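You operate a simulated robot arm through the tools that you are given. There is no shell and no other tool.

Carry out the task below with a simulated two-armed robot. There is one attempt and no reset: what you move stays moved.

Task
Brush the mud off the tube clamp, then tighten its bolt to 9 Nm.
Fine: put the teal brush back, and the socket driver in its stand. Set down upright: teal brush. What is to be rubbed or washed off counts as gone when no trace of it is left.

It is judged by the outcome, as a careful person would: the job done as asked, and still so three seconds after it is handed in. It fails if anything else is knocked over, pushed out of place, dropped, spilled or broken.

Robot
Two 7-joint arms with fingered hands on one trunk that stands fixed in place. Base frame: the origin is at the foot of the trunk, x ahead of it, y to its left, z up; the work surface is at about z = 860. Units: mm, rad, N and s.
The left shoulder is at [70, 142, 1214], the right one opposite. With the tool pointing down near the work surface each hand reaches from about 380 to 780 mm from the base axis, measured 20 degrees to its own side. Payload 3.6 kg a hand.
The TCP of each hand is the grasp point between the finger pads, 25 mm short of the fingertips. In the tool frame z runs along the fingers and y along their closing line. The gripper opens to 88 mm. The gripper's body begins 29 mm behind the TCP. The gripper is a hand of 5 fingers: y runs from the thumb to the fingers, the wrist lies at [-13, -97, -162] in the tool frame, and closing takes about 1.5 s.
Orientation is that of the tool frame in the base frame, as a unit quaternion [x, y, z, w]. With the fingers straight down and the wrist toward the robot, the tool's x, y and z point along [0, 1, 0], [1, 0, 0] and [0, 0, -1] of the base frame.

Tools
- The arms move only by the tool servo_tool. It takes "left_rows", "right_rows" or both (then of equal length, played together; a hand with none holds still); each is text: rows parted by semicolons, each of 7 numbers parted by spaces: the shift along the tool's x, y, z in mm, then the turn, a rotation vector about the tool's x, y, z in rad, then the finger opening in mm, from 0 to 88. In form: dx dy dz wx wy wz gripper; .... A call has 1 to 20 rows; each row shifts and turns the commanded pose from where the row before left it, along the tool's axes as they then stand. Rows are played at 5 a second. More than 50 mm and 0.15 rad between two rows, or a gripper value outside its range, and nothing of the call is played. A pose out of reach is approached as far as the arm can. The call stops where the force on the tool passes 40 N (or 10 N more than at its start, if that is more) or the arm is blocked; 0.2 s more then pass. Each finger travels about 72 mm/s and halts on what it meets, pressing with about 32 N; the grip force reading is that of the motor and also rises with nothing between the fingers. The clock runs only during rows and for 0.2 s after the last one: add rows that do not move to give the fingers time. It gives the time, the measured TCP pose, the force on the tool (base axes), the opening and the grip force at its end, in the units of the frame above (readings bear some noise), with the torque about the TCP (base axes, N m) and any sound that the robot's microphone picked up.
- Cameras (640 x 400 px; columns grow to the right, rows downward): "scene" is now at [128.9, -45.2, 1447.1]; the picture's right is [-0.48, -0.88, 0.00], its down [-0.45, 0.25, -0.86] and it looks along [0.75, -0.41, -0.52] (base axes); focal length 346 px, centre (320, 200). "left" rides on the left gripper at [-59, -79, -105] in its tool frame; the picture's right is [-0.73, -0.32, 0.61], its down [0.62, -0.68, 0.38] and it looks along [0.29, 0.66, 0.70] (tool axes); focal length 234 px, centre (320, 200). "right" rides on the right gripper at [59, -79, -105] in its tool frame; the picture's right is [-0.73, 0.32, -0.61], its down [-0.62, -0.68, 0.38] and it looks along [-0.29, 0.66, 0.70] (tool axes); focal length 234 px, centre (320, 200). There is no depth. A picture from a camera that has moved, and an enlarged one, comes with that camera's place and axes in the base frame and with its lens.
- get_image(camera): a new picture of that camera. No time passes.
- lift_body(by): slides the trunk up (or, below 0, down) by that many mm; the arms and the scene camera ride with it, the base frame stays. It gives what a move gives, with no picture.
- grasp_type(shape, hand): the hand has 5 fingers and takes this shape, open, in about a second: jaw (thumb against the fingers, like two jaws); tri (thumb and two fingers); tip (a fingertip pinch); poke (one finger out to press); point (the index stretched); flat (the hand flat); cup (the hand cupped); fist (a fist). The gripper value then closes the fingers along that shape, each until it touches; the sizes above hold for jaw. It gives what a move gives, with no picture.
- turn_head(pan, tilt): turns the head with the scene camera to pan (to the left, within 1.501 rad either way) and tilt (down, from -0.506 to 1.204), counted from straight ahead of the robot. It gives what a move gives.
- enlarge(camera, box): a new picture of the part [left, top, right, bottom] of that camera's present view, enlarged. No time passes.
- finish_job(): hands the job in; it is judged then, once.

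Places have to be worked out from the pictures, the camera data and where the tool is seen. Open the grippers and draw the arms clear of the work before you hand the job in, unless the task says otherwise.

The tools are called after "Emit:" as name(argument=value, ...) on one line, values as JSON. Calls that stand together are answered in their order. servo_tool: Moves the arms, as the interface text tells. Its arguments: {"type":"object","properties":{"left_rows":{"type":"string"},"right_rows":{"type":"string"}},"required":[]} The other tools are called the same way: lift_body (by) slides the trunk up or down; grasp_type (shape, hand) gives the hand a shape; turn_head (pan, tilt) turns the head that bears the scene camera; get_image (camera) takes a picture; enlarge (camera, box) takes an enlarged picture of a part of a camera's view; finish_job () hands the job in.

At the start:

```text
time_s: 0.0
left_position: [434.0, -42.4, 1217.4]
left_orientation: [0.707, 0.708, 0.0, 0.0]
left_force: [-0.7, -0.1, -0.4]
left_moment: [0.01, 0.01, 0.02]
left_gripper_width: 87.7
left_gripper_force: 0.0
left_shape: jaw
right_position: [273.8, -350.4, 1298.0]
right_orientation: [0.707, 0.707, 0.0, 0.0]
right_force: [-0.1, -0.5, -0.8]
right_moment: [-0.01, 0.01, 0.03]
right_gripper_width: 87.7
right_gripper_force: 0.0
right_shape: jaw
trunk travel left (down, up): [-750.0, 190.0]
head pan, tilt: [-0.503, 0.543]
```

scene: 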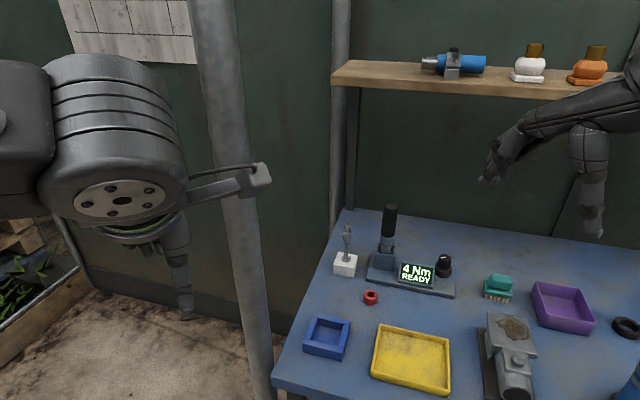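
right: 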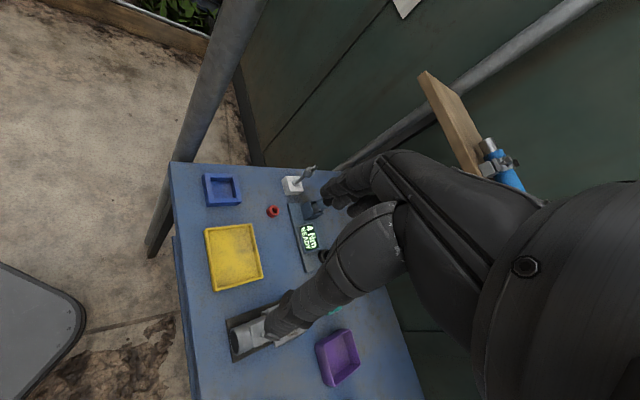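
left: 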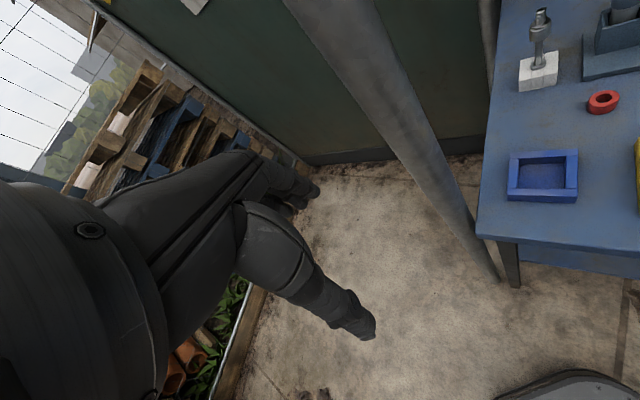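

I'll first look closely at the bench from the scene camera.

Emit:
enlarge(camera="scene", box=[320, 190, 480, 290])

Emit:
enlarge(camera="scene", box=[440, 260, 640, 400])

Emit:
turn_head(pan=-0.7, tilt=0.75)

Emit:
get_image(camera="scene")

```text
4.00 times, centred on (400, 240) of scene
camera zoom: at [128.9, -45.2, 1447.1], right [-0.48, -0.88, 0.0], down [-0.45, 0.25, -0.86], along [0.75, -0.41, -0.52], focal length 1384 px, centre (0, 40)
```

zoom: 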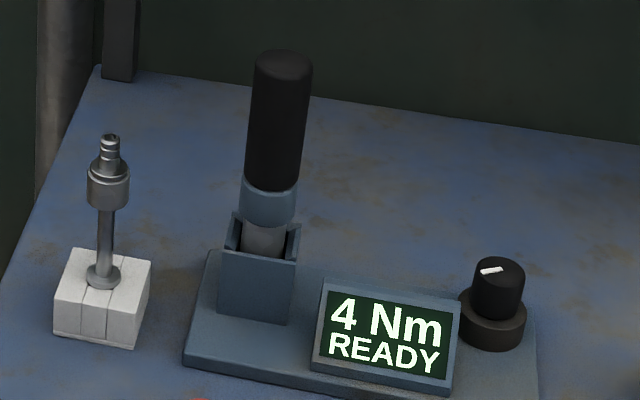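

```text
2.86 times, centred on (540, 330) of scene
camera zoom: at [128.9, -45.2, 1447.1], right [-0.48, -0.88, 0.0], down [-0.45, 0.25, -0.86], along [0.75, -0.41, -0.52], focal length 988 px, centre (-309, -171)
```

zoom: 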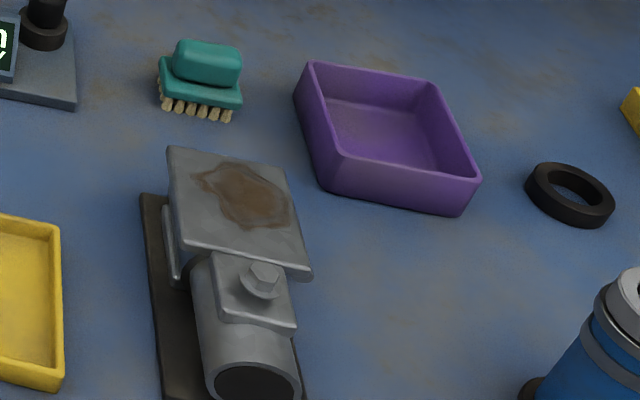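

```text
time_s: 0.7
left_position: [433.0, -44.1, 1217.0]
left_orientation: [0.707, 0.707, 0.0, 0.0]
left_force: [0.1, -0.8, 0.4]
left_moment: [0.02, 0.02, 0.0]
left_gripper_width: 87.9
left_gripper_force: 0.0
left_shape: jaw
right_position: [275.1, -350.5, 1298.6]
right_orientation: [0.707, 0.707, 0.0, 0.001]
right_force: [-0.3, -0.9, 0.3]
right_moment: [0.02, 0.04, -0.02]
right_gripper_width: 87.9
right_gripper_force: 0.0
right_shape: jaw
trunk travel left (down, up): [-750.0, 190.0]
head pan, tilt: [-0.7, 0.75]
```

```text
taken
camera scene: at [113.4, -55.2, 1429.1], right [-0.64, -0.77, 0.0], down [-0.52, 0.44, -0.73], along [0.56, -0.47, -0.68], focal length 346 px, centre (320, 200)
```

scene: 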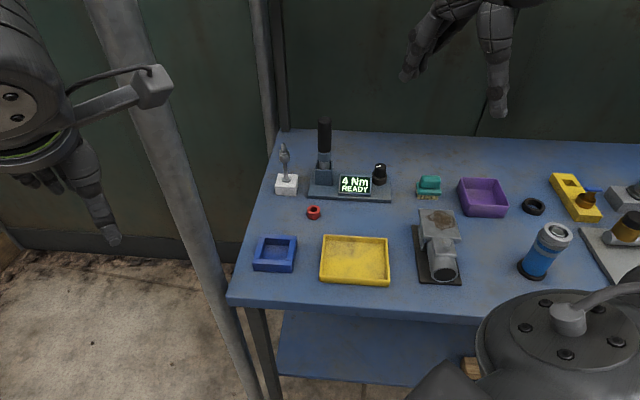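

The table is turned about 45° to my right. I'll take further views of the clamp, dock and brush to pin down positions.

Emit:
enlarge(camera="scene", box=[380, 190, 500, 290])

Emit:
enlarge(camera="scene", box=[260, 110, 400, 210])

Emit:
enlarge(camera="scene", box=[400, 150, 520, 230])

Emit:
turn_head(pan=-1.1, tilt=0.75)

Emit:
get_image(camera="scene")

```text
4.00 times, centred on (440, 240) of scene
camera zoom: at [113.4, -55.2, 1429.1], right [-0.64, -0.77, 0.0], down [-0.52, 0.44, -0.73], along [0.56, -0.47, -0.68], focal length 1384 px, centre (-160, 40)
```

zoom: 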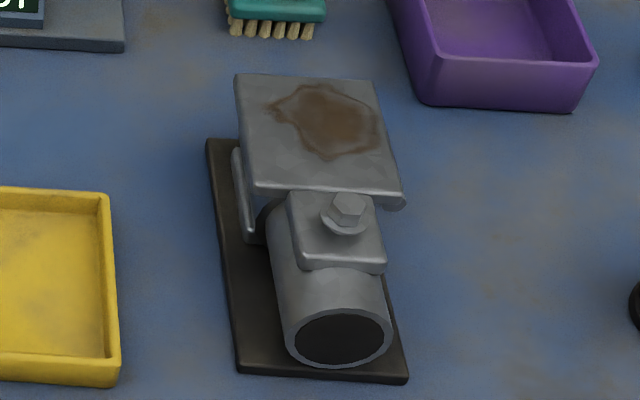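

```text
4.00 times, centred on (330, 160) of scene
camera zoom: at [113.4, -55.2, 1429.1], right [-0.64, -0.77, 0.0], down [-0.52, 0.44, -0.73], along [0.56, -0.47, -0.68], focal length 1384 px, centre (280, 360)
```

zoom: 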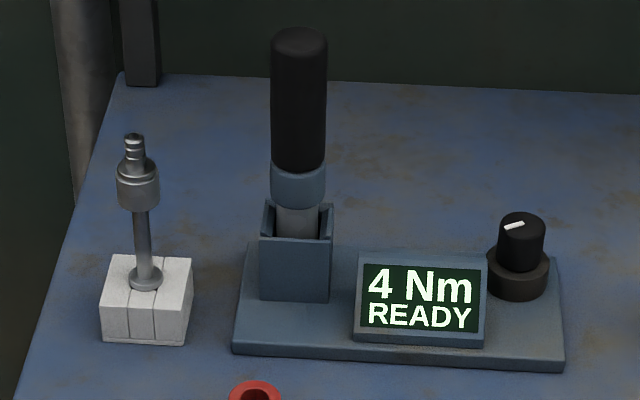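

```text
5.00 times, centred on (460, 190) of scene
camera zoom: at [113.4, -55.2, 1429.1], right [-0.64, -0.77, 0.0], down [-0.52, 0.44, -0.73], along [0.56, -0.47, -0.68], focal length 1730 px, centre (-380, 250)
```

zoom: 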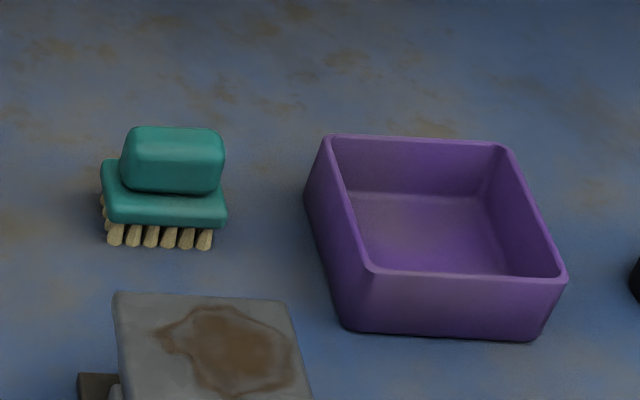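

```text
time_s: 1.6
left_position: [434.3, -42.1, 1217.1]
left_orientation: [0.707, 0.707, 0.0, 0.0]
left_force: [-0.3, -0.1, -0.1]
left_moment: [-0.01, 0.03, -0.03]
left_gripper_width: 87.8
left_gripper_force: 0.1
left_shape: jaw
right_position: [274.0, -350.2, 1298.5]
right_orientation: [0.707, 0.707, 0.001, -0.001]
right_force: [0.0, 0.5, 0.7]
right_moment: [-0.01, 0.0, 0.02]
right_gripper_width: 87.8
right_gripper_force: 0.1
right_shape: jaw
trunk travel left (down, up): [-750.0, 190.0]
head pan, tilt: [-1.1, 0.75]
```

```text
taken
camera scene: at [87.7, -75.6, 1429.0], right [-0.89, -0.45, 0.0], down [-0.31, 0.61, -0.73], along [0.33, -0.65, -0.68], focal length 346 px, centre (320, 200)
```

scene: 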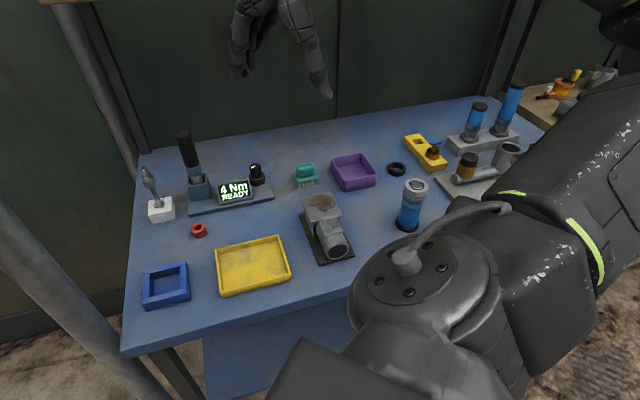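

I'll rotate the right hand by 45° to align with the table and view the bench through its camera.

Emit:
servo_tool(right_rows="0 0 0 0 0 0.131 88; 0 0 0 0 0 0.131 88; 0 0 0 0 0 0.131 88; 0 0 0 0 0 0.131 88; 0 0 0 0 0 0.131 88; 0 0 0 0 0 0.131 88; 0 0 0 0 0 0 88")

Emit:
get_image(camera="right")

Emit:
get_image(camera="scene")

```text
time_s: 3.2
left_position: [433.4, -43.5, 1217.0]
left_orientation: [0.706, 0.708, 0.0, 0.001]
left_force: [0.5, -0.5, -0.9]
left_moment: [0.02, 0.01, 0.02]
left_gripper_width: 87.9
left_gripper_force: 0.0
left_shape: jaw
right_position: [273.6, -350.9, 1298.4]
right_orientation: [0.924, 0.382, 0.0, 0.001]
right_force: [-0.3, -0.7, 0.0]
right_moment: [0.0, -0.04, -0.01]
right_gripper_width: 87.7
right_gripper_force: 0.1
right_shape: jaw
trunk travel left (down, up): [-750.0, 190.0]
head pan, tilt: [-1.1, 0.75]
```

```text
taken
camera right: at [259.8, -254.0, 1403.1], right [-0.29, -0.74, 0.61], down [-0.92, 0.04, -0.38], along [0.26, -0.67, -0.7], focal length 234 px, centre (320, 200)
```

right: 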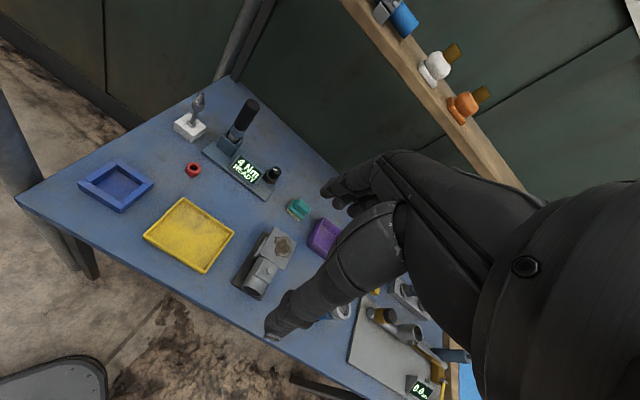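

```text
taken
camera scene: at [87.6, -76.1, 1429.0], right [-0.89, -0.45, 0.0], down [-0.31, 0.61, -0.73], along [0.33, -0.65, -0.68], focal length 346 px, centre (320, 200)
```

scene: 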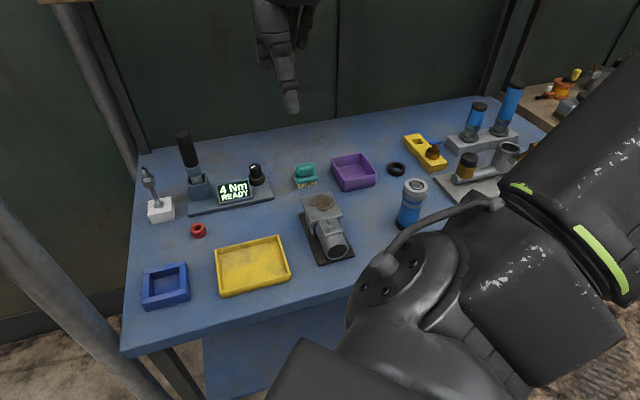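

Now enlarge key parts in both views for triangulation.

Emit:
enlarge(camera="right", box=[160, 80, 352, 200])

Emit:
enlarge(camera="right", box=[210, 190, 370, 290])

Emit:
enlarge(camera="scene", box=[120, 110, 312, 230])

Emit:
enlarge(camera="scene", box=[240, 150, 432, 270])

```text
3.33 times, centred on (256, 140) of right
camera zoom: at [259.8, -254.0, 1403.1], right [-0.29, -0.74, 0.61], down [-0.92, 0.04, -0.38], along [0.26, -0.67, -0.7], focal length 781 px, centre (533, 400)
```

zoom: 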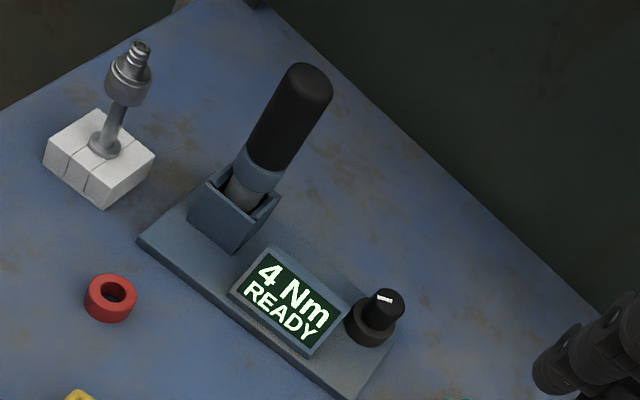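

```text
4.00 times, centred on (290, 240) of right
camera zoom: at [259.8, -254.0, 1403.1], right [-0.29, -0.74, 0.61], down [-0.92, 0.04, -0.38], along [0.26, -0.67, -0.7], focal length 937 px, centre (440, 40)
```

zoom: 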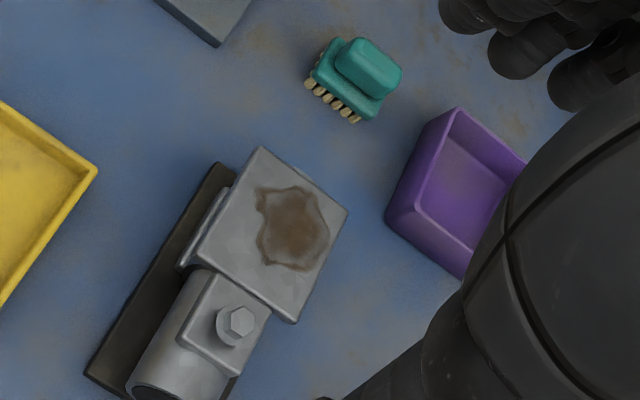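

```text
3.33 times, centred on (216, 170) of scene
camera zoom: at [87.6, -76.1, 1429.0], right [-0.89, -0.45, 0.0], down [-0.31, 0.61, -0.73], along [0.33, -0.65, -0.68], focal length 1153 px, centre (667, 300)
```

zoom: 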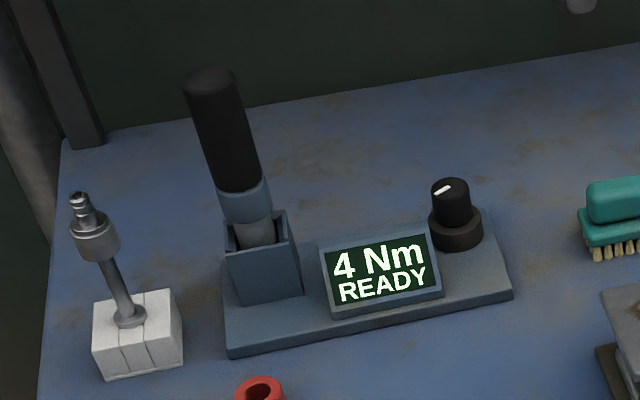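

```text
3.33 times, centred on (336, 210) of scene
camera zoom: at [87.6, -76.1, 1429.0], right [-0.89, -0.45, 0.0], down [-0.31, 0.61, -0.73], along [0.33, -0.65, -0.68], focal length 1153 px, centre (267, 167)
```

zoom: 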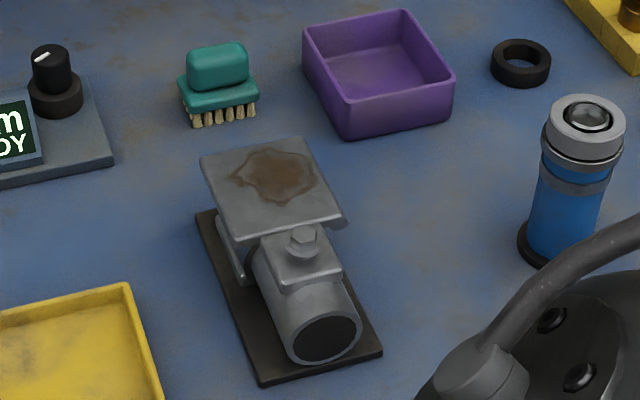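

Triangulated estimates: brush top ≈ (429,-661,907), bolt head ≈ (284,-506,927), mud plate ≈ z 922 centred (327,-546), driver handle top ≈ (628,-501,1037), knob ≈ (542,-607,908). I'll move the right hand above the brush and look.

Emit:
servo_tool(right_rows="-11 33 28.8 0 0 0 88; -11 33 28.8 0 0 0 88; -11 33 28.8 0 0 0 88; -11 33 28.8 0 0 0 88; -11 33 28.8 0 0 0 88; -11 33 28.8 0 0 0 88; -11 33 28.8 0 0 0 88; -11 33 28.8 0 0 0 88; -11 33 28.8 0 0 0 88; -11 33 28.8 0 0 0 88; 0 0 0 0 0 0 88; 0 0 0 0 0 0 88")

Emit:
get_image(camera="right")

Emit:
get_image(camera="scene")

```text
time_s: 5.8
left_position: [433.3, -42.6, 1216.5]
left_orientation: [0.706, 0.708, 0.0, 0.0]
left_force: [0.9, 0.1, -0.7]
left_moment: [-0.01, 0.01, 0.0]
left_gripper_width: 87.3
left_gripper_force: 0.0
left_shape: jaw
right_position: [431.4, -660.3, 1012.9]
right_orientation: [0.924, 0.382, 0.0, 0.0]
right_force: [-0.5, 0.4, -0.4]
right_moment: [-0.01, 0.01, 0.02]
right_gripper_width: 87.8
right_gripper_force: 0.0
right_shape: jaw
trunk travel left (down, up): [-750.0, 190.0]
head pan, tilt: [-1.1, 0.75]
```

```text
taken
camera right: at [416.5, -564.1, 1116.6], right [-0.29, -0.74, 0.61], down [-0.92, 0.04, -0.38], along [0.26, -0.67, -0.7], focal length 234 px, centre (320, 200)
```

right: 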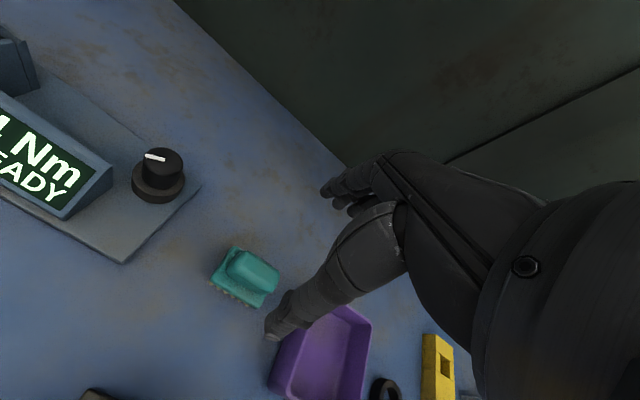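

```text
taken
camera scene: at [87.6, -75.6, 1429.1], right [-0.89, -0.45, 0.0], down [-0.31, 0.61, -0.73], along [0.33, -0.65, -0.68], focal length 346 px, centre (320, 200)
```

scene: 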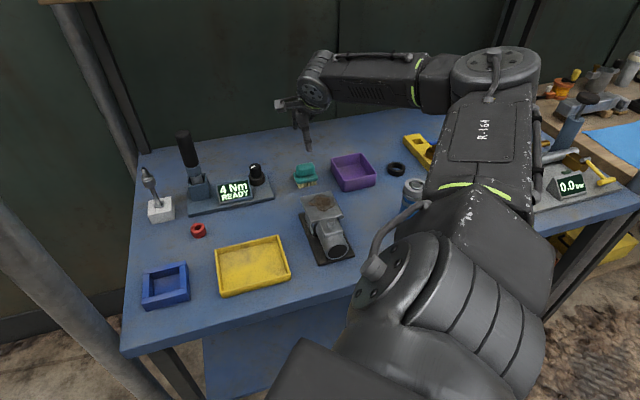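

The hand is roughly over the brush. I'll enlarge for accurate brush geometry.

Emit:
enlarge(camera="right", box=[192, 230, 320, 310])

Emit:
enlarge(camera="scene", box=[264, 90, 360, 200])

```text
5.00 times, centred on (256, 270) of right
camera zoom: at [416.5, -564.1, 1116.6], right [-0.29, -0.74, 0.61], down [-0.92, 0.04, -0.38], along [0.26, -0.67, -0.7], focal length 1171 px, centre (640, -150)
```

zoom: 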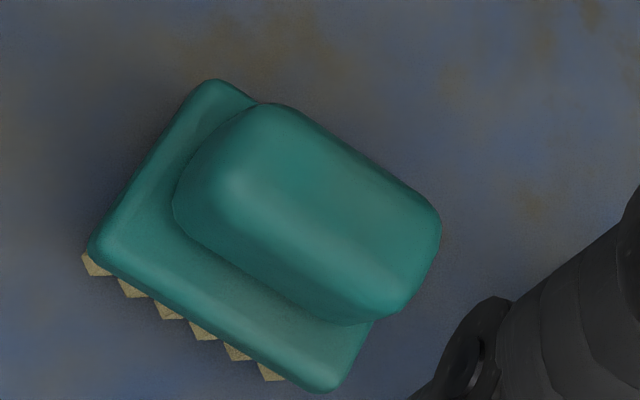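

```text
3.64 times, centred on (312, 145) of scene
camera zoom: at [87.6, -75.6, 1429.1], right [-0.89, -0.45, 0.0], down [-0.31, 0.61, -0.73], along [0.33, -0.65, -0.68], focal length 1258 px, centre (349, 400)
```

zoom: 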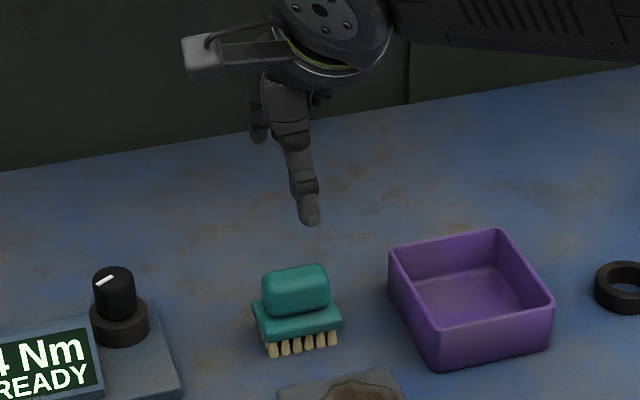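

Brush centre is at about (429,-660), axis along the table, handle top ~908 and base plate top ~886. I'll descend to TCP z≈913 with the hand open.

Emit:
servo_tool(right_rows="-1.5 -1.5 25 0 0 0 88; 0 0 25 0 0 0 88; 0 0 25 0 0 0 88; 0 0 15 0 0 0 88; 0 0 9 0 0 0 88; 0 0 0 0 0 0 88; 0 0 0 0 0 0 88")

Emit:
get_image(camera="right")

Emit:
enlarge(camera="scene", box=[264, 110, 360, 200])

```text
time_s: 7.4
left_position: [433.9, -42.7, 1217.4]
left_orientation: [0.706, 0.708, 0.0, 0.0]
left_force: [-0.2, 0.5, 0.2]
left_moment: [-0.01, 0.0, 0.01]
left_gripper_width: 87.8
left_gripper_force: 0.0
left_shape: jaw
right_position: [426.2, -662.8, 911.3]
right_orientation: [0.925, 0.381, 0.001, 0.0]
right_force: [0.2, 0.2, 0.6]
right_moment: [-0.02, 0.0, -0.01]
right_gripper_width: 88.0
right_gripper_force: 0.1
right_shape: jaw
trunk travel left (down, up): [-750.0, 190.0]
head pan, tilt: [-1.1, 0.75]
```

```text
taken
camera right: at [413.3, -565.8, 1015.8], right [-0.29, -0.74, 0.61], down [-0.92, 0.04, -0.38], along [0.26, -0.67, -0.7], focal length 234 px, centre (320, 200)
```

right: 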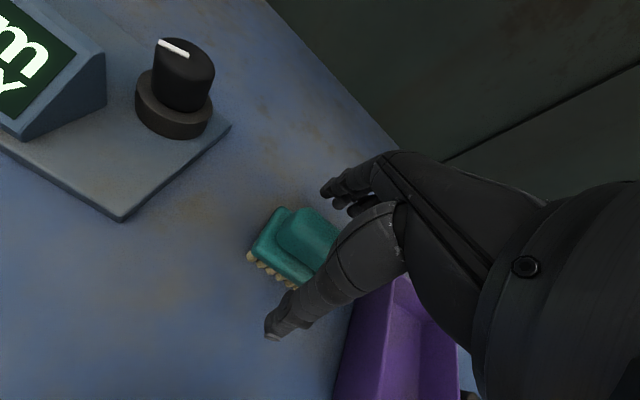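

```text
4.44 times, centred on (312, 155) of scene
camera zoom: at [87.6, -75.7, 1429.0], right [-0.89, -0.45, 0.0], down [-0.31, 0.61, -0.73], along [0.33, -0.65, -0.68], focal length 1538 px, centre (356, 400)
```

zoom: 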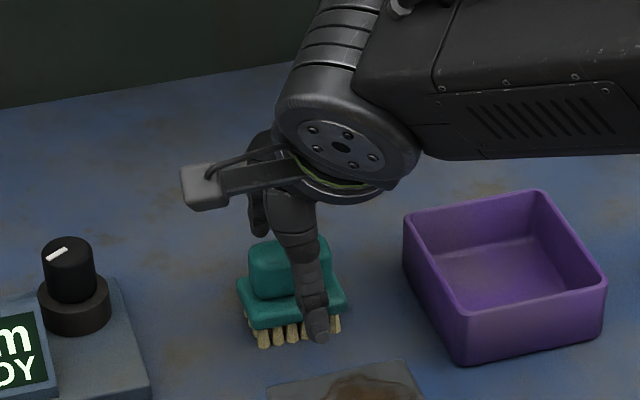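

Aligned; now close the fingers on the brush handle.

Emit:
servo_tool(right_rows="0 0 0 0 0 0 60; 0 0 0 0 0 0 40; 0 0 0 0 0 0 25; 0 0 0 0 0 0 10; 0 0 0 0 0 0 10; 0 0 0 0 0 0 10; 0 0 0 0 0 0 10; 0 0 0 0 0 0 10; 0 0 0 0 0 0 10")

Emit:
get_image(camera="right")

Emit:
enlarge(camera="scene", box=[264, 110, 360, 200])

```text
time_s: 9.4
left_position: [432.8, -42.7, 1217.3]
left_orientation: [0.707, 0.708, -0.001, 0.0]
left_force: [-0.1, 0.0, -0.5]
left_moment: [0.01, -0.05, 0.04]
left_gripper_width: 87.7
left_gripper_force: 0.1
left_shape: jaw
right_position: [427.3, -662.2, 913.0]
right_orientation: [0.924, 0.382, 0.0, 0.0]
right_force: [-0.4, -0.5, 2.1]
right_moment: [-0.03, -0.04, -0.01]
right_gripper_width: 23.1
right_gripper_force: 32.2
right_shape: jaw
trunk travel left (down, up): [-750.0, 190.0]
head pan, tilt: [-1.1, 0.75]
```

```text
taken
camera right: at [413.1, -565.6, 1016.4], right [-0.29, -0.74, 0.61], down [-0.92, 0.04, -0.38], along [0.26, -0.67, -0.7], focal length 234 px, centre (320, 200)
```

right: 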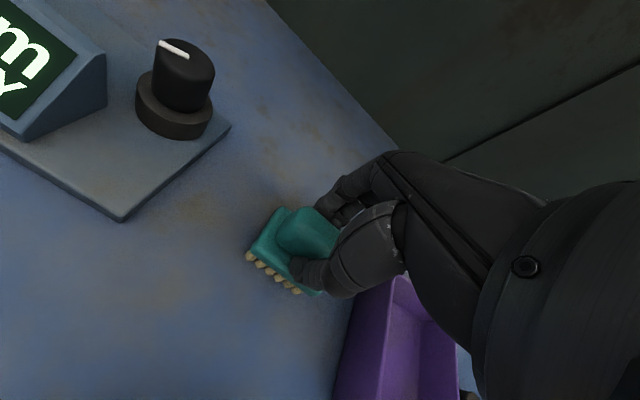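

```text
4.44 times, centred on (312, 155) of scene
camera zoom: at [87.4, -75.2, 1429.1], right [-0.89, -0.45, 0.0], down [-0.31, 0.61, -0.73], along [0.33, -0.65, -0.68], focal length 1538 px, centre (356, 400)
```

zoom: 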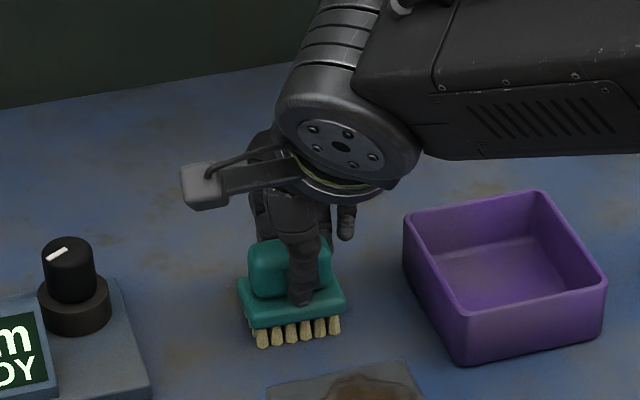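

Firm grip (23 mm, 32 N). Lift the brush and carry it above the mud plate.

Emit:
servo_tool(right_rows="0 0 -15 0 0 0 10; 0 0 -35 0 0 0 10; 0 0 -40 0 0 0 10; 0 0 -30 0 0 0 10; 1 -36 0 0 0 0 10; 1 -36 0 0 0 0 10; 1 -36 0 0 0 0 10; 1 -36 0 0 0 0 10; 0 0 0 0 0 0 10; 0 0 0 0 0 0 10")

Emit:
get_image(camera="right")

Emit:
enlarge(camera="scene", box=[240, 130, 400, 270])

```text
time_s: 11.6
left_position: [433.7, -43.5, 1215.6]
left_orientation: [0.707, 0.707, 0.0, 0.0]
left_force: [0.3, 0.3, -1.1]
left_moment: [0.03, 0.01, 0.02]
left_gripper_width: 87.8
left_gripper_force: 0.0
left_shape: jaw
right_position: [328.5, -557.3, 1032.0]
right_orientation: [0.924, 0.382, 0.0, 0.001]
right_force: [-0.4, -0.2, -0.7]
right_moment: [-0.04, -0.04, -0.02]
right_gripper_width: 21.6
right_gripper_force: 32.1
right_shape: jaw
trunk travel left (down, up): [-750.0, 190.0]
head pan, tilt: [-1.1, 0.75]
```

```text
taken
camera right: at [313.8, -459.8, 1136.8], right [-0.29, -0.74, 0.61], down [-0.92, 0.04, -0.38], along [0.26, -0.67, -0.7], focal length 234 px, centre (320, 200)
```

right: 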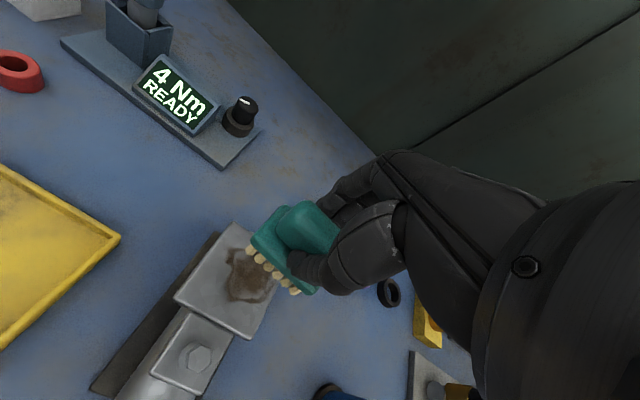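

```text
2.86 times, centred on (320, 200) of scene
camera zoom: at [87.9, -76.1, 1429.0], right [-0.89, -0.45, 0.0], down [-0.31, 0.61, -0.73], along [0.33, -0.65, -0.68], focal length 988 px, centre (320, 200)
```

zoom: 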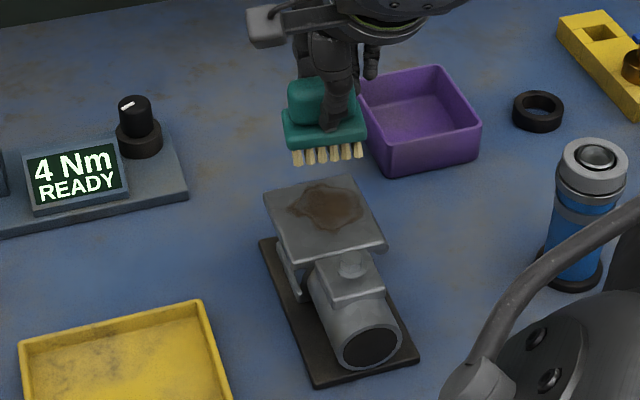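

Enlarge the hand view to locate the plate and mud precisely.

Emit:
enlarge(camera="right", box=[90, 210, 330, 400])

Emit:
enlarge(camera="scene", box=[290, 180, 370, 270])

```text
2.11 times, centred on (210, 305) of right
camera zoom: at [313.8, -459.8, 1136.8], right [-0.29, -0.74, 0.61], down [-0.92, 0.04, -0.38], along [0.26, -0.67, -0.7], focal length 493 px, centre (552, -21)
```

zoom: 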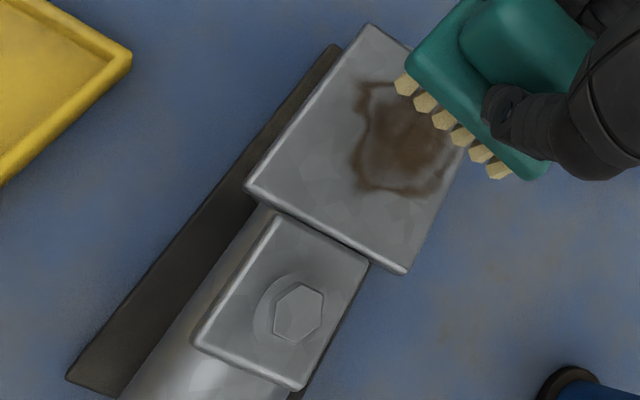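

```text
4.44 times, centred on (330, 225) of scene
camera zoom: at [87.9, -76.1, 1429.0], right [-0.89, -0.45, 0.0], down [-0.31, 0.61, -0.73], along [0.33, -0.65, -0.68], focal length 1538 px, centre (276, 89)
```

zoom: 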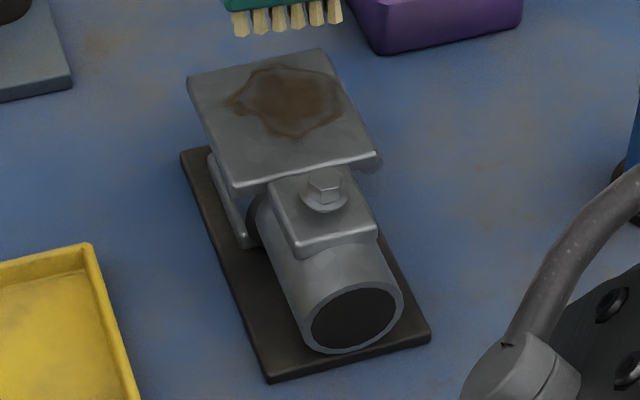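

Plate is horizontal at z≈917 with mud at roughly n 603–657; brush bristle bottoms are TCP−52, so contact at TCP z≈969. Descend carefully toward it.

Emit:
servo_tool(right_rows="0 0 25 0 0 0 10; 0 0 20 0 0 0 10; 0 0 10 0 0 0 10; 0 0 4 0 0 0 10; 0 0 2 0 0 0 10; 0 0 0 0 0 0 10; 0 0 0 0 0 0 10")

Emit:
enlarge(camera="scene", box=[290, 150, 370, 240])

```text
time_s: 13.2
left_position: [431.7, -40.2, 1218.2]
left_orientation: [0.707, 0.707, -0.001, 0.002]
left_force: [0.0, -0.3, -0.1]
left_moment: [0.01, 0.0, -0.04]
left_gripper_width: 87.9
left_gripper_force: 0.0
left_shape: jaw
right_position: [328.1, -554.6, 975.4]
right_orientation: [0.924, 0.382, 0.002, 0.003]
right_force: [2.8, -3.5, 27.0]
right_moment: [-0.26, -0.5, -0.02]
right_gripper_width: 22.9
right_gripper_force: 32.0
right_shape: jaw
trunk travel left (down, up): [-750.0, 190.0]
head pan, tilt: [-1.1, 0.75]
```

```text
4.44 times, centred on (330, 195) of scene
camera zoom: at [85.4, -72.0, 1429.6], right [-0.89, -0.45, 0.0], down [-0.31, 0.61, -0.73], along [0.33, -0.65, -0.68], focal length 1538 px, centre (276, 222)
```

zoom: 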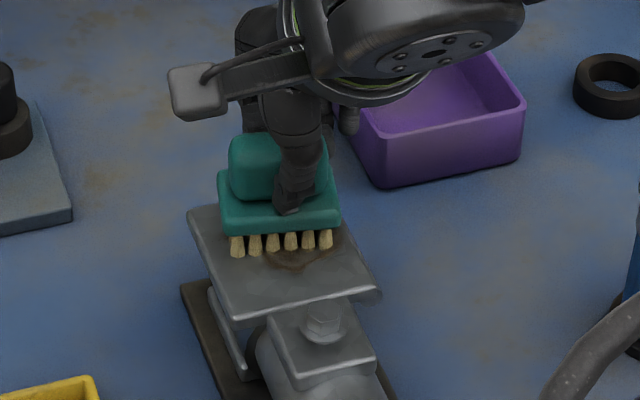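

Contact already at ~27 N; ease off 2.5 mm to a light pressure and make a first stroke pair along the plate.

Emit:
servo_tool(right_rows="0 0 -2.5 0 0 0 10; 0 0 0 0 0 0 10; 0 10 0 0 0 0 10; 0 10 0 0 0 0 10; 0 8 0 0 0 0 10; 0 -14 0 0 0 0 10; 0 -14 0 0 0 0 10; 0 -14 0 0 0 0 10; 0 -10 0 0 0 0 10; 0 14 0 0 0 0 10; 0 10 0 0 0 0 10")

Emit:
get_image(camera="right")

Emit:
enlarge(camera="scene", box=[290, 150, 370, 240])

```text
time_s: 15.6
left_position: [430.7, -41.2, 1217.4]
left_orientation: [0.707, 0.707, -0.001, 0.002]
left_force: [-0.2, -1.3, -0.3]
left_moment: [0.01, 0.0, -0.01]
left_gripper_width: 87.8
left_gripper_force: 0.1
left_shape: jaw
right_position: [327.4, -554.6, 975.9]
right_orientation: [0.924, 0.382, 0.0, 0.001]
right_force: [-2.4, 1.4, 14.2]
right_moment: [-0.05, -0.16, -0.01]
right_gripper_width: 22.6
right_gripper_force: 31.5
right_shape: jaw
trunk travel left (down, up): [-750.0, 190.0]
head pan, tilt: [-1.1, 0.75]
```

```text
taken
camera right: at [312.9, -457.4, 1079.8], right [-0.29, -0.74, 0.61], down [-0.92, 0.04, -0.38], along [0.26, -0.67, -0.69], focal length 234 px, centre (320, 200)
```

right: 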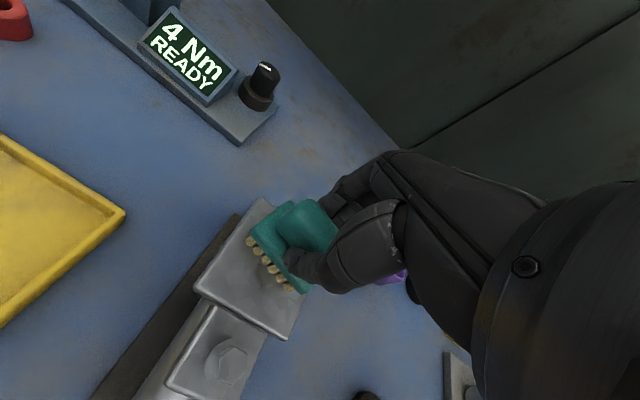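

```text
4.44 times, centred on (330, 195) of scene
camera zoom: at [85.6, -72.4, 1429.3], right [-0.89, -0.45, 0.0], down [-0.31, 0.61, -0.73], along [0.33, -0.65, -0.68], focal length 1538 px, centre (276, 222)
```

zoom: 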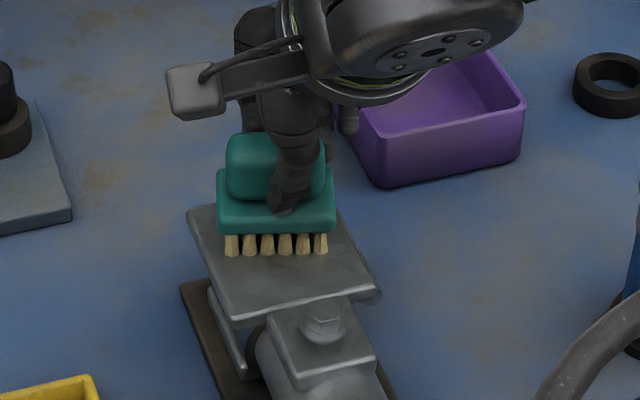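

The mud is coming off. More strokes with sideways offsets for complete coverage.

Emit:
servo_tool(right_rows="-10 0 0 0 0 0 10; 0 14 0 0 0 0 10; 0 14 0 0 0 0 10; 0 -14 0 0 0 0 10; 0 -14 0 0 0 0 10; 0 -12 0 0 0 0 10; 0 -12 0 0 0 0 10; 10 0 0 0 0 0 10; 10 0 0 0 0 0 10; 0 12 0 0 0 0 10; 0 12 0 0 0 0 10; 0 14 0 0 0 0 10; 0 14 0 0 0 0 10; -10 0 0 0 0 0 10; 0 -14 0 0 0 0 10; 0 -14 0 0 0 0 10; 0 -12 0 0 0 0 10; 0 -12 0 0 0 0 10; 0 12 0 0 0 0 10; 0 12 0 0 0 0 10")

Emit:
servo_tool(right_rows="0 0 -20 0 0 0 10; 0 0 -40 0 0 0 10; 0 40 0 0 0 0 10; 0 40 0 0 0 0 10; 0 30 0 0 0 0 10; 0 0 0 0 0 0 10")

Emit:
get_image(camera="right")

Emit:
enlarge(camera="scene", box=[290, 170, 370, 260])

```text
time_s: 19.8
left_position: [431.8, -39.5, 1218.0]
left_orientation: [0.707, 0.707, 0.0, 0.002]
left_force: [0.8, -0.1, 0.0]
left_moment: [0.0, 0.02, -0.05]
left_gripper_width: 87.5
left_gripper_force: 0.0
left_shape: jaw
right_position: [325.5, -554.2, 975.3]
right_orientation: [0.924, 0.382, 0.0, 0.002]
right_force: [-3.6, 2.9, 18.3]
right_moment: [-0.1, -0.2, 0.03]
right_gripper_width: 23.4
right_gripper_force: 32.3
right_shape: jaw
trunk travel left (down, up): [-750.0, 190.0]
head pan, tilt: [-1.1, 0.75]
```

```text
time_s: 21.2
left_position: [434.7, -42.8, 1217.8]
left_orientation: [0.706, 0.708, 0.0, 0.001]
left_force: [0.4, 0.8, -0.3]
left_moment: [0.01, 0.0, 0.0]
left_gripper_width: 87.8
left_gripper_force: 0.1
left_shape: jaw
right_position: [405.5, -634.2, 1032.6]
right_orientation: [0.924, 0.383, 0.0, 0.0]
right_force: [0.9, 0.3, -1.0]
right_moment: [0.02, 0.01, 0.01]
right_gripper_width: 22.0
right_gripper_force: 31.5
right_shape: jaw
trunk travel left (down, up): [-750.0, 190.0]
head pan, tilt: [-1.1, 0.75]
```

```text
taken
camera right: at [391.5, -537.4, 1137.7], right [-0.29, -0.74, 0.61], down [-0.92, 0.04, -0.38], along [0.26, -0.67, -0.7], focal length 234 px, centre (320, 200)
```

right: 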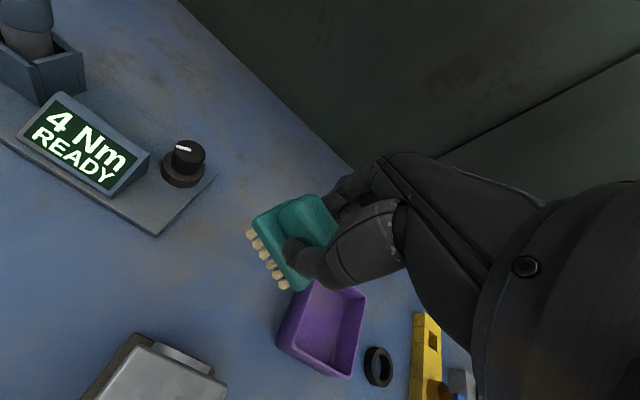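

```text
4.44 times, centred on (330, 215) of scene
camera zoom: at [87.7, -75.9, 1429.0], right [-0.89, -0.45, 0.0], down [-0.31, 0.61, -0.73], along [0.33, -0.65, -0.68], focal length 1538 px, centre (276, 133)
```

zoom: 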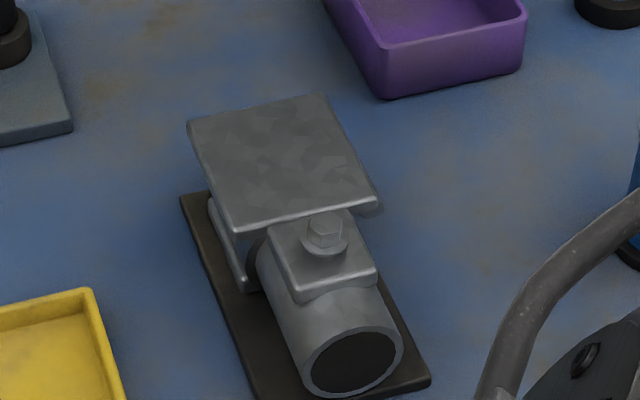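

Plate top looks clean and the clamp hasn't shifted. Checking the far side through the hand camera at zoom.

Emit:
enlarge(camera="right", box=[70, 310, 250, 400])

Emit:
enlarge(camera="scene", box=[300, 185, 350, 225])

```text
3.56 times, centred on (160, 355) of right
camera zoom: at [391.5, -537.4, 1137.7], right [-0.29, -0.74, 0.61], down [-0.92, 0.04, -0.38], along [0.26, -0.67, -0.7], focal length 833 px, centre (889, -351)
```

zoom: 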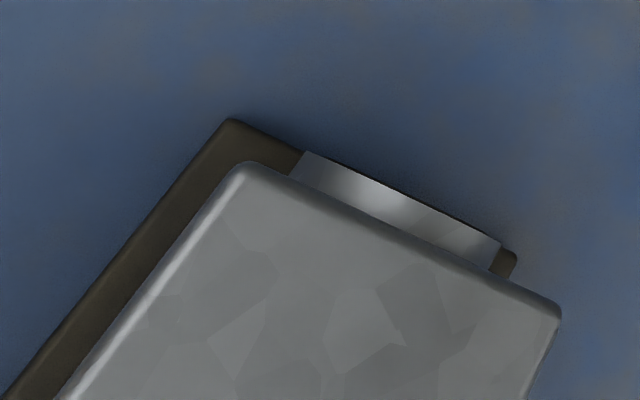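

```text
10.00 times, centred on (325, 205) of scene
camera zoom: at [87.7, -75.9, 1429.0], right [-0.89, -0.45, 0.0], down [-0.31, 0.61, -0.73], along [0.33, -0.65, -0.68], focal length 3460 px, centre (270, 150)
```

zoom: 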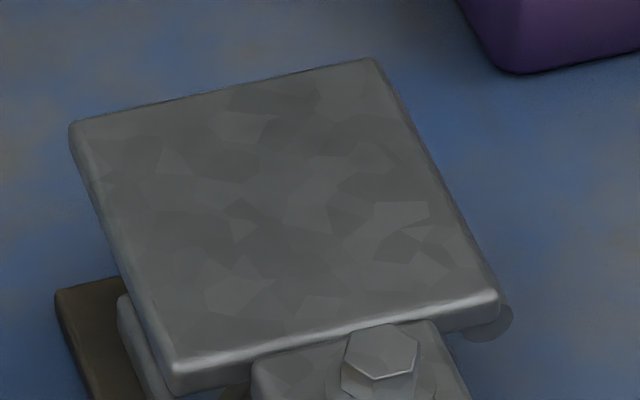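

Mud is gone. Return the brush to its original spot: +34 mm y, −4 mm x, down ~121 mm.

Emit:
servo_tool(right_rows="-2 17 0 0 0 0 10; -2 17 0 0 0 0 10; 0 0 40 0 0 0 10; 0 0 40 0 0 0 10; 0 0 25 0 0 0 10; 0 0 10 0 0 0 10; 0 0 4 0 0 0 10; 0 0 0 0 0 0 10; 0 0 0 0 0 0 10")

Emit:
enlarge(camera="scene", box=[264, 110, 360, 200])

Emit:
get_image(camera="right")

```text
time_s: 23.2
left_position: [432.7, -43.0, 1217.1]
left_orientation: [0.706, 0.708, 0.001, 0.0]
left_force: [-0.5, -0.1, 0.3]
left_moment: [0.04, 0.03, -0.01]
left_gripper_width: 87.5
left_gripper_force: 0.1
left_shape: jaw
right_position: [427.7, -663.4, 913.8]
right_orientation: [0.924, 0.382, -0.001, 0.0]
right_force: [0.3, -0.4, -1.5]
right_moment: [0.04, -0.01, -0.03]
right_gripper_width: 22.1
right_gripper_force: 32.1
right_shape: jaw
trunk travel left (down, up): [-750.0, 190.0]
head pan, tilt: [-1.1, 0.75]
```

```text
4.44 times, centred on (312, 155) of scene
camera zoom: at [87.8, -75.8, 1429.0], right [-0.89, -0.45, 0.0], down [-0.31, 0.61, -0.73], along [0.33, -0.65, -0.68], focal length 1538 px, centre (356, 400)
```

zoom: 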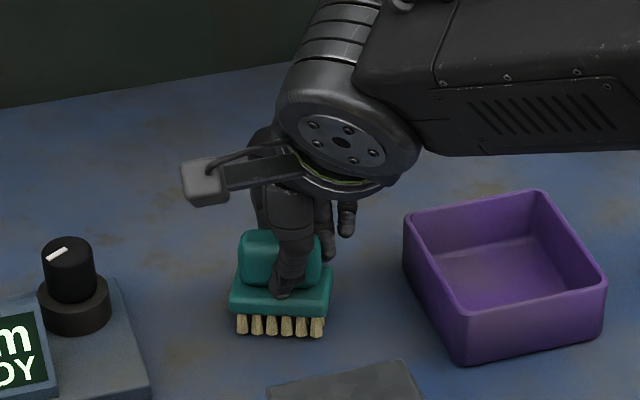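

```text
taken
camera right: at [413.2, -566.3, 1018.0], right [-0.29, -0.74, 0.61], down [-0.92, 0.04, -0.38], along [0.26, -0.67, -0.7], focal length 234 px, centre (320, 200)
```

right: 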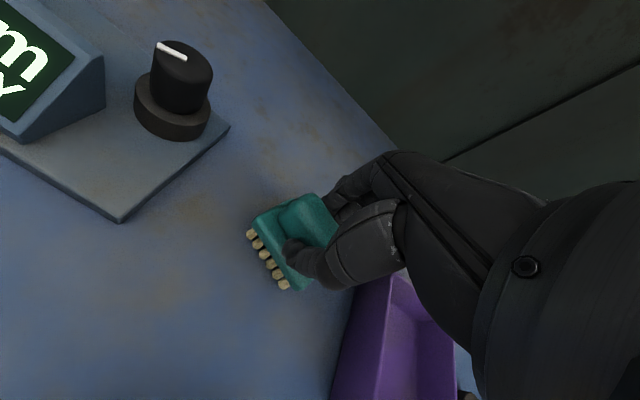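

The brush rolled ~13° about the pinch axis while pressed. I'll counter-rotate the tool about its y axis so the bristles are level before setting it down.

Emit:
servo_tool(right_rows="0 0 -6 0 0 0 10; 0 0 0 0 -0.11 0 10; 0 0 0 0 -0.11 0 10; 0 0 0 0 0 0 10; 0 0 0 0 0 0 10")

Emit:
enlarge(camera="scene", box=[264, 110, 360, 200])

Emit:
enlarge(camera="right", box=[192, 160, 352, 300])

```text
time_s: 24.4
left_position: [433.2, -42.6, 1217.0]
left_orientation: [0.706, 0.708, -0.001, -0.001]
left_force: [0.4, 0.0, -0.1]
left_moment: [-0.01, 0.01, -0.02]
left_gripper_width: 87.9
left_gripper_force: 0.0
left_shape: jaw
right_position: [426.9, -661.3, 919.8]
right_orientation: [0.919, 0.379, -0.101, 0.042]
right_force: [0.1, -0.1, 0.3]
right_moment: [0.0, -0.03, -0.01]
right_gripper_width: 22.2
right_gripper_force: 31.7
right_shape: jaw
trunk travel left (down, up): [-750.0, 190.0]
head pan, tilt: [-1.1, 0.75]
```

```text
4.44 times, centred on (312, 155) of scene
camera zoom: at [87.9, -75.9, 1429.0], right [-0.89, -0.45, 0.0], down [-0.31, 0.61, -0.73], along [0.33, -0.65, -0.68], focal length 1538 px, centre (356, 400)
```

zoom: 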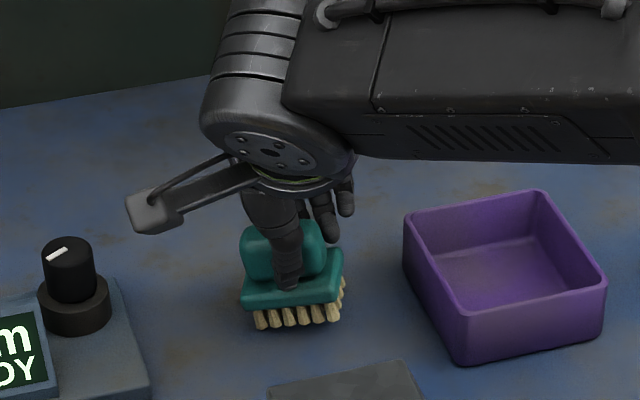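

```text
2.86 times, centred on (272, 230) of right
camera zoom: at [428.4, -550.4, 1009.5], right [-0.18, -0.64, 0.75], down [-0.97, -0.01, -0.24], along [0.16, -0.77, -0.62], focal length 669 px, centre (457, 114)
```

zoom: 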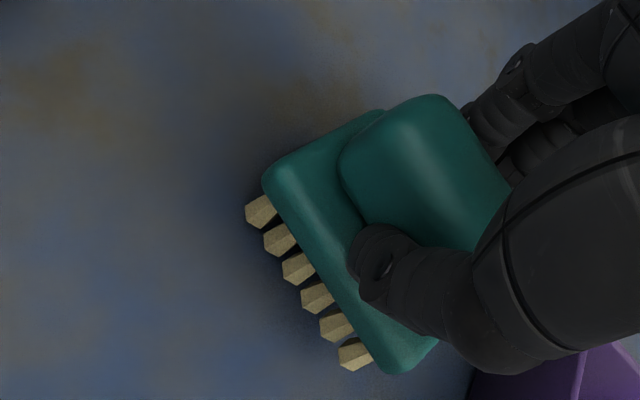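

Nearly level. Add a small extra roll and lower gently along vertical until the bristles touch.

Emit:
servo_tool(right_rows="0 0 0 0 -0.04 0 10; 1.8 0 6.8 0 0 0 10; 0.77 0 2.9 0 0 0 10; 0.5 0 1.9 0 0 0 10; 0 0 0 0 0 0 10; 0 0 0 0 0 0 10")

Emit:
enlarge(camera="scene", box=[264, 110, 360, 200])

```text
time_s: 25.8
left_position: [430.4, -40.6, 1219.9]
left_orientation: [0.707, 0.707, 0.0, 0.002]
left_force: [-0.1, 0.5, 0.1]
left_moment: [0.01, 0.02, -0.01]
left_gripper_width: 87.8
left_gripper_force: 0.0
left_shape: jaw
right_position: [424.9, -659.0, 911.0]
right_orientation: [0.917, 0.378, -0.118, 0.053]
right_force: [-4.9, -3.0, 24.8]
right_moment: [-0.3, -0.36, -0.06]
right_gripper_width: 23.1
right_gripper_force: 31.9
right_shape: jaw
trunk travel left (down, up): [-750.0, 190.0]
head pan, tilt: [-1.1, 0.75]
```

```text
4.44 times, centred on (312, 155) of scene
camera zoom: at [82.7, -71.4, 1429.7], right [-0.89, -0.45, 0.0], down [-0.31, 0.61, -0.73], along [0.33, -0.65, -0.68], focal length 1538 px, centre (356, 400)
```

zoom: 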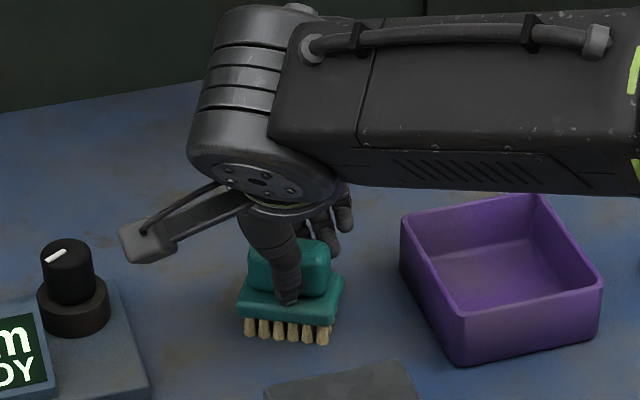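

It's in contact (25 N). Ease up 2 mm, then release.

Emit:
servo_tool(right_rows="-0.6 0 -2.2 0 0 0 10; 0 0 0 0 0 0 10; 0 0 0 0 0 0 25; 0 0 0 0 0 0 35; 0 0 0 0 0 0 50; 0 0 0 0 0 0 70; 0 0 0 0 0 0 88; 0 0 0 0 0 0 88; 0 0 0 0 0 0 88; 0 0 0 0 0 0 88")

Emit:
enlarge(camera="scene", box=[264, 110, 360, 200])

Emit:
get_image(camera="right")

```text
time_s: 28.0
left_position: [432.6, -43.6, 1217.6]
left_orientation: [0.707, 0.708, 0.0, 0.0]
left_force: [-0.1, 0.7, -0.7]
left_moment: [0.01, 0.01, -0.03]
left_gripper_width: 87.7
left_gripper_force: 0.0
left_shape: jaw
right_position: [426.5, -660.3, 910.6]
right_orientation: [0.916, 0.379, -0.12, 0.049]
right_force: [0.1, 0.3, -0.2]
right_moment: [0.0, 0.02, 0.0]
right_gripper_width: 87.7
right_gripper_force: 0.1
right_shape: jaw
trunk travel left (down, up): [-750.0, 190.0]
head pan, tilt: [-1.1, 0.75]
```

```text
4.44 times, centred on (312, 155) of scene
camera zoom: at [87.5, -75.5, 1429.1], right [-0.89, -0.45, 0.0], down [-0.31, 0.61, -0.73], along [0.33, -0.65, -0.68], focal length 1538 px, centre (356, 400)
```

zoom: 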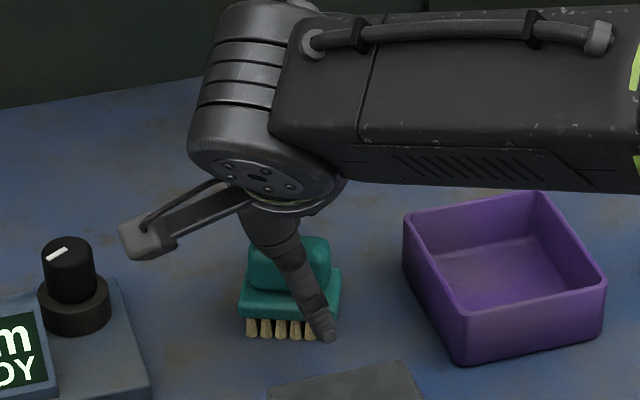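

```text
taken
camera right: at [430.7, -547.3, 996.5], right [-0.16, -0.61, 0.77], down [-0.98, -0.01, -0.21], along [0.14, -0.79, -0.6], focal length 234 px, centre (320, 200)
```

right: 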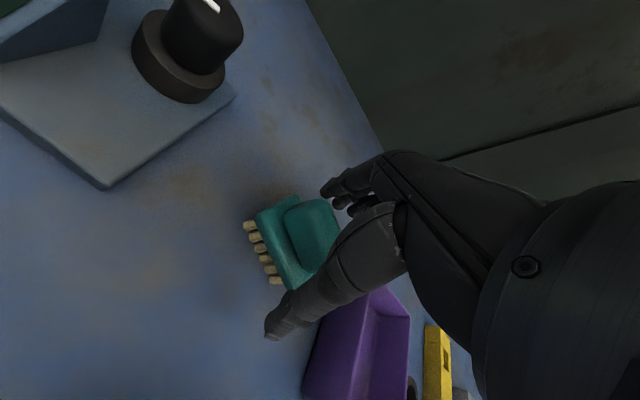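

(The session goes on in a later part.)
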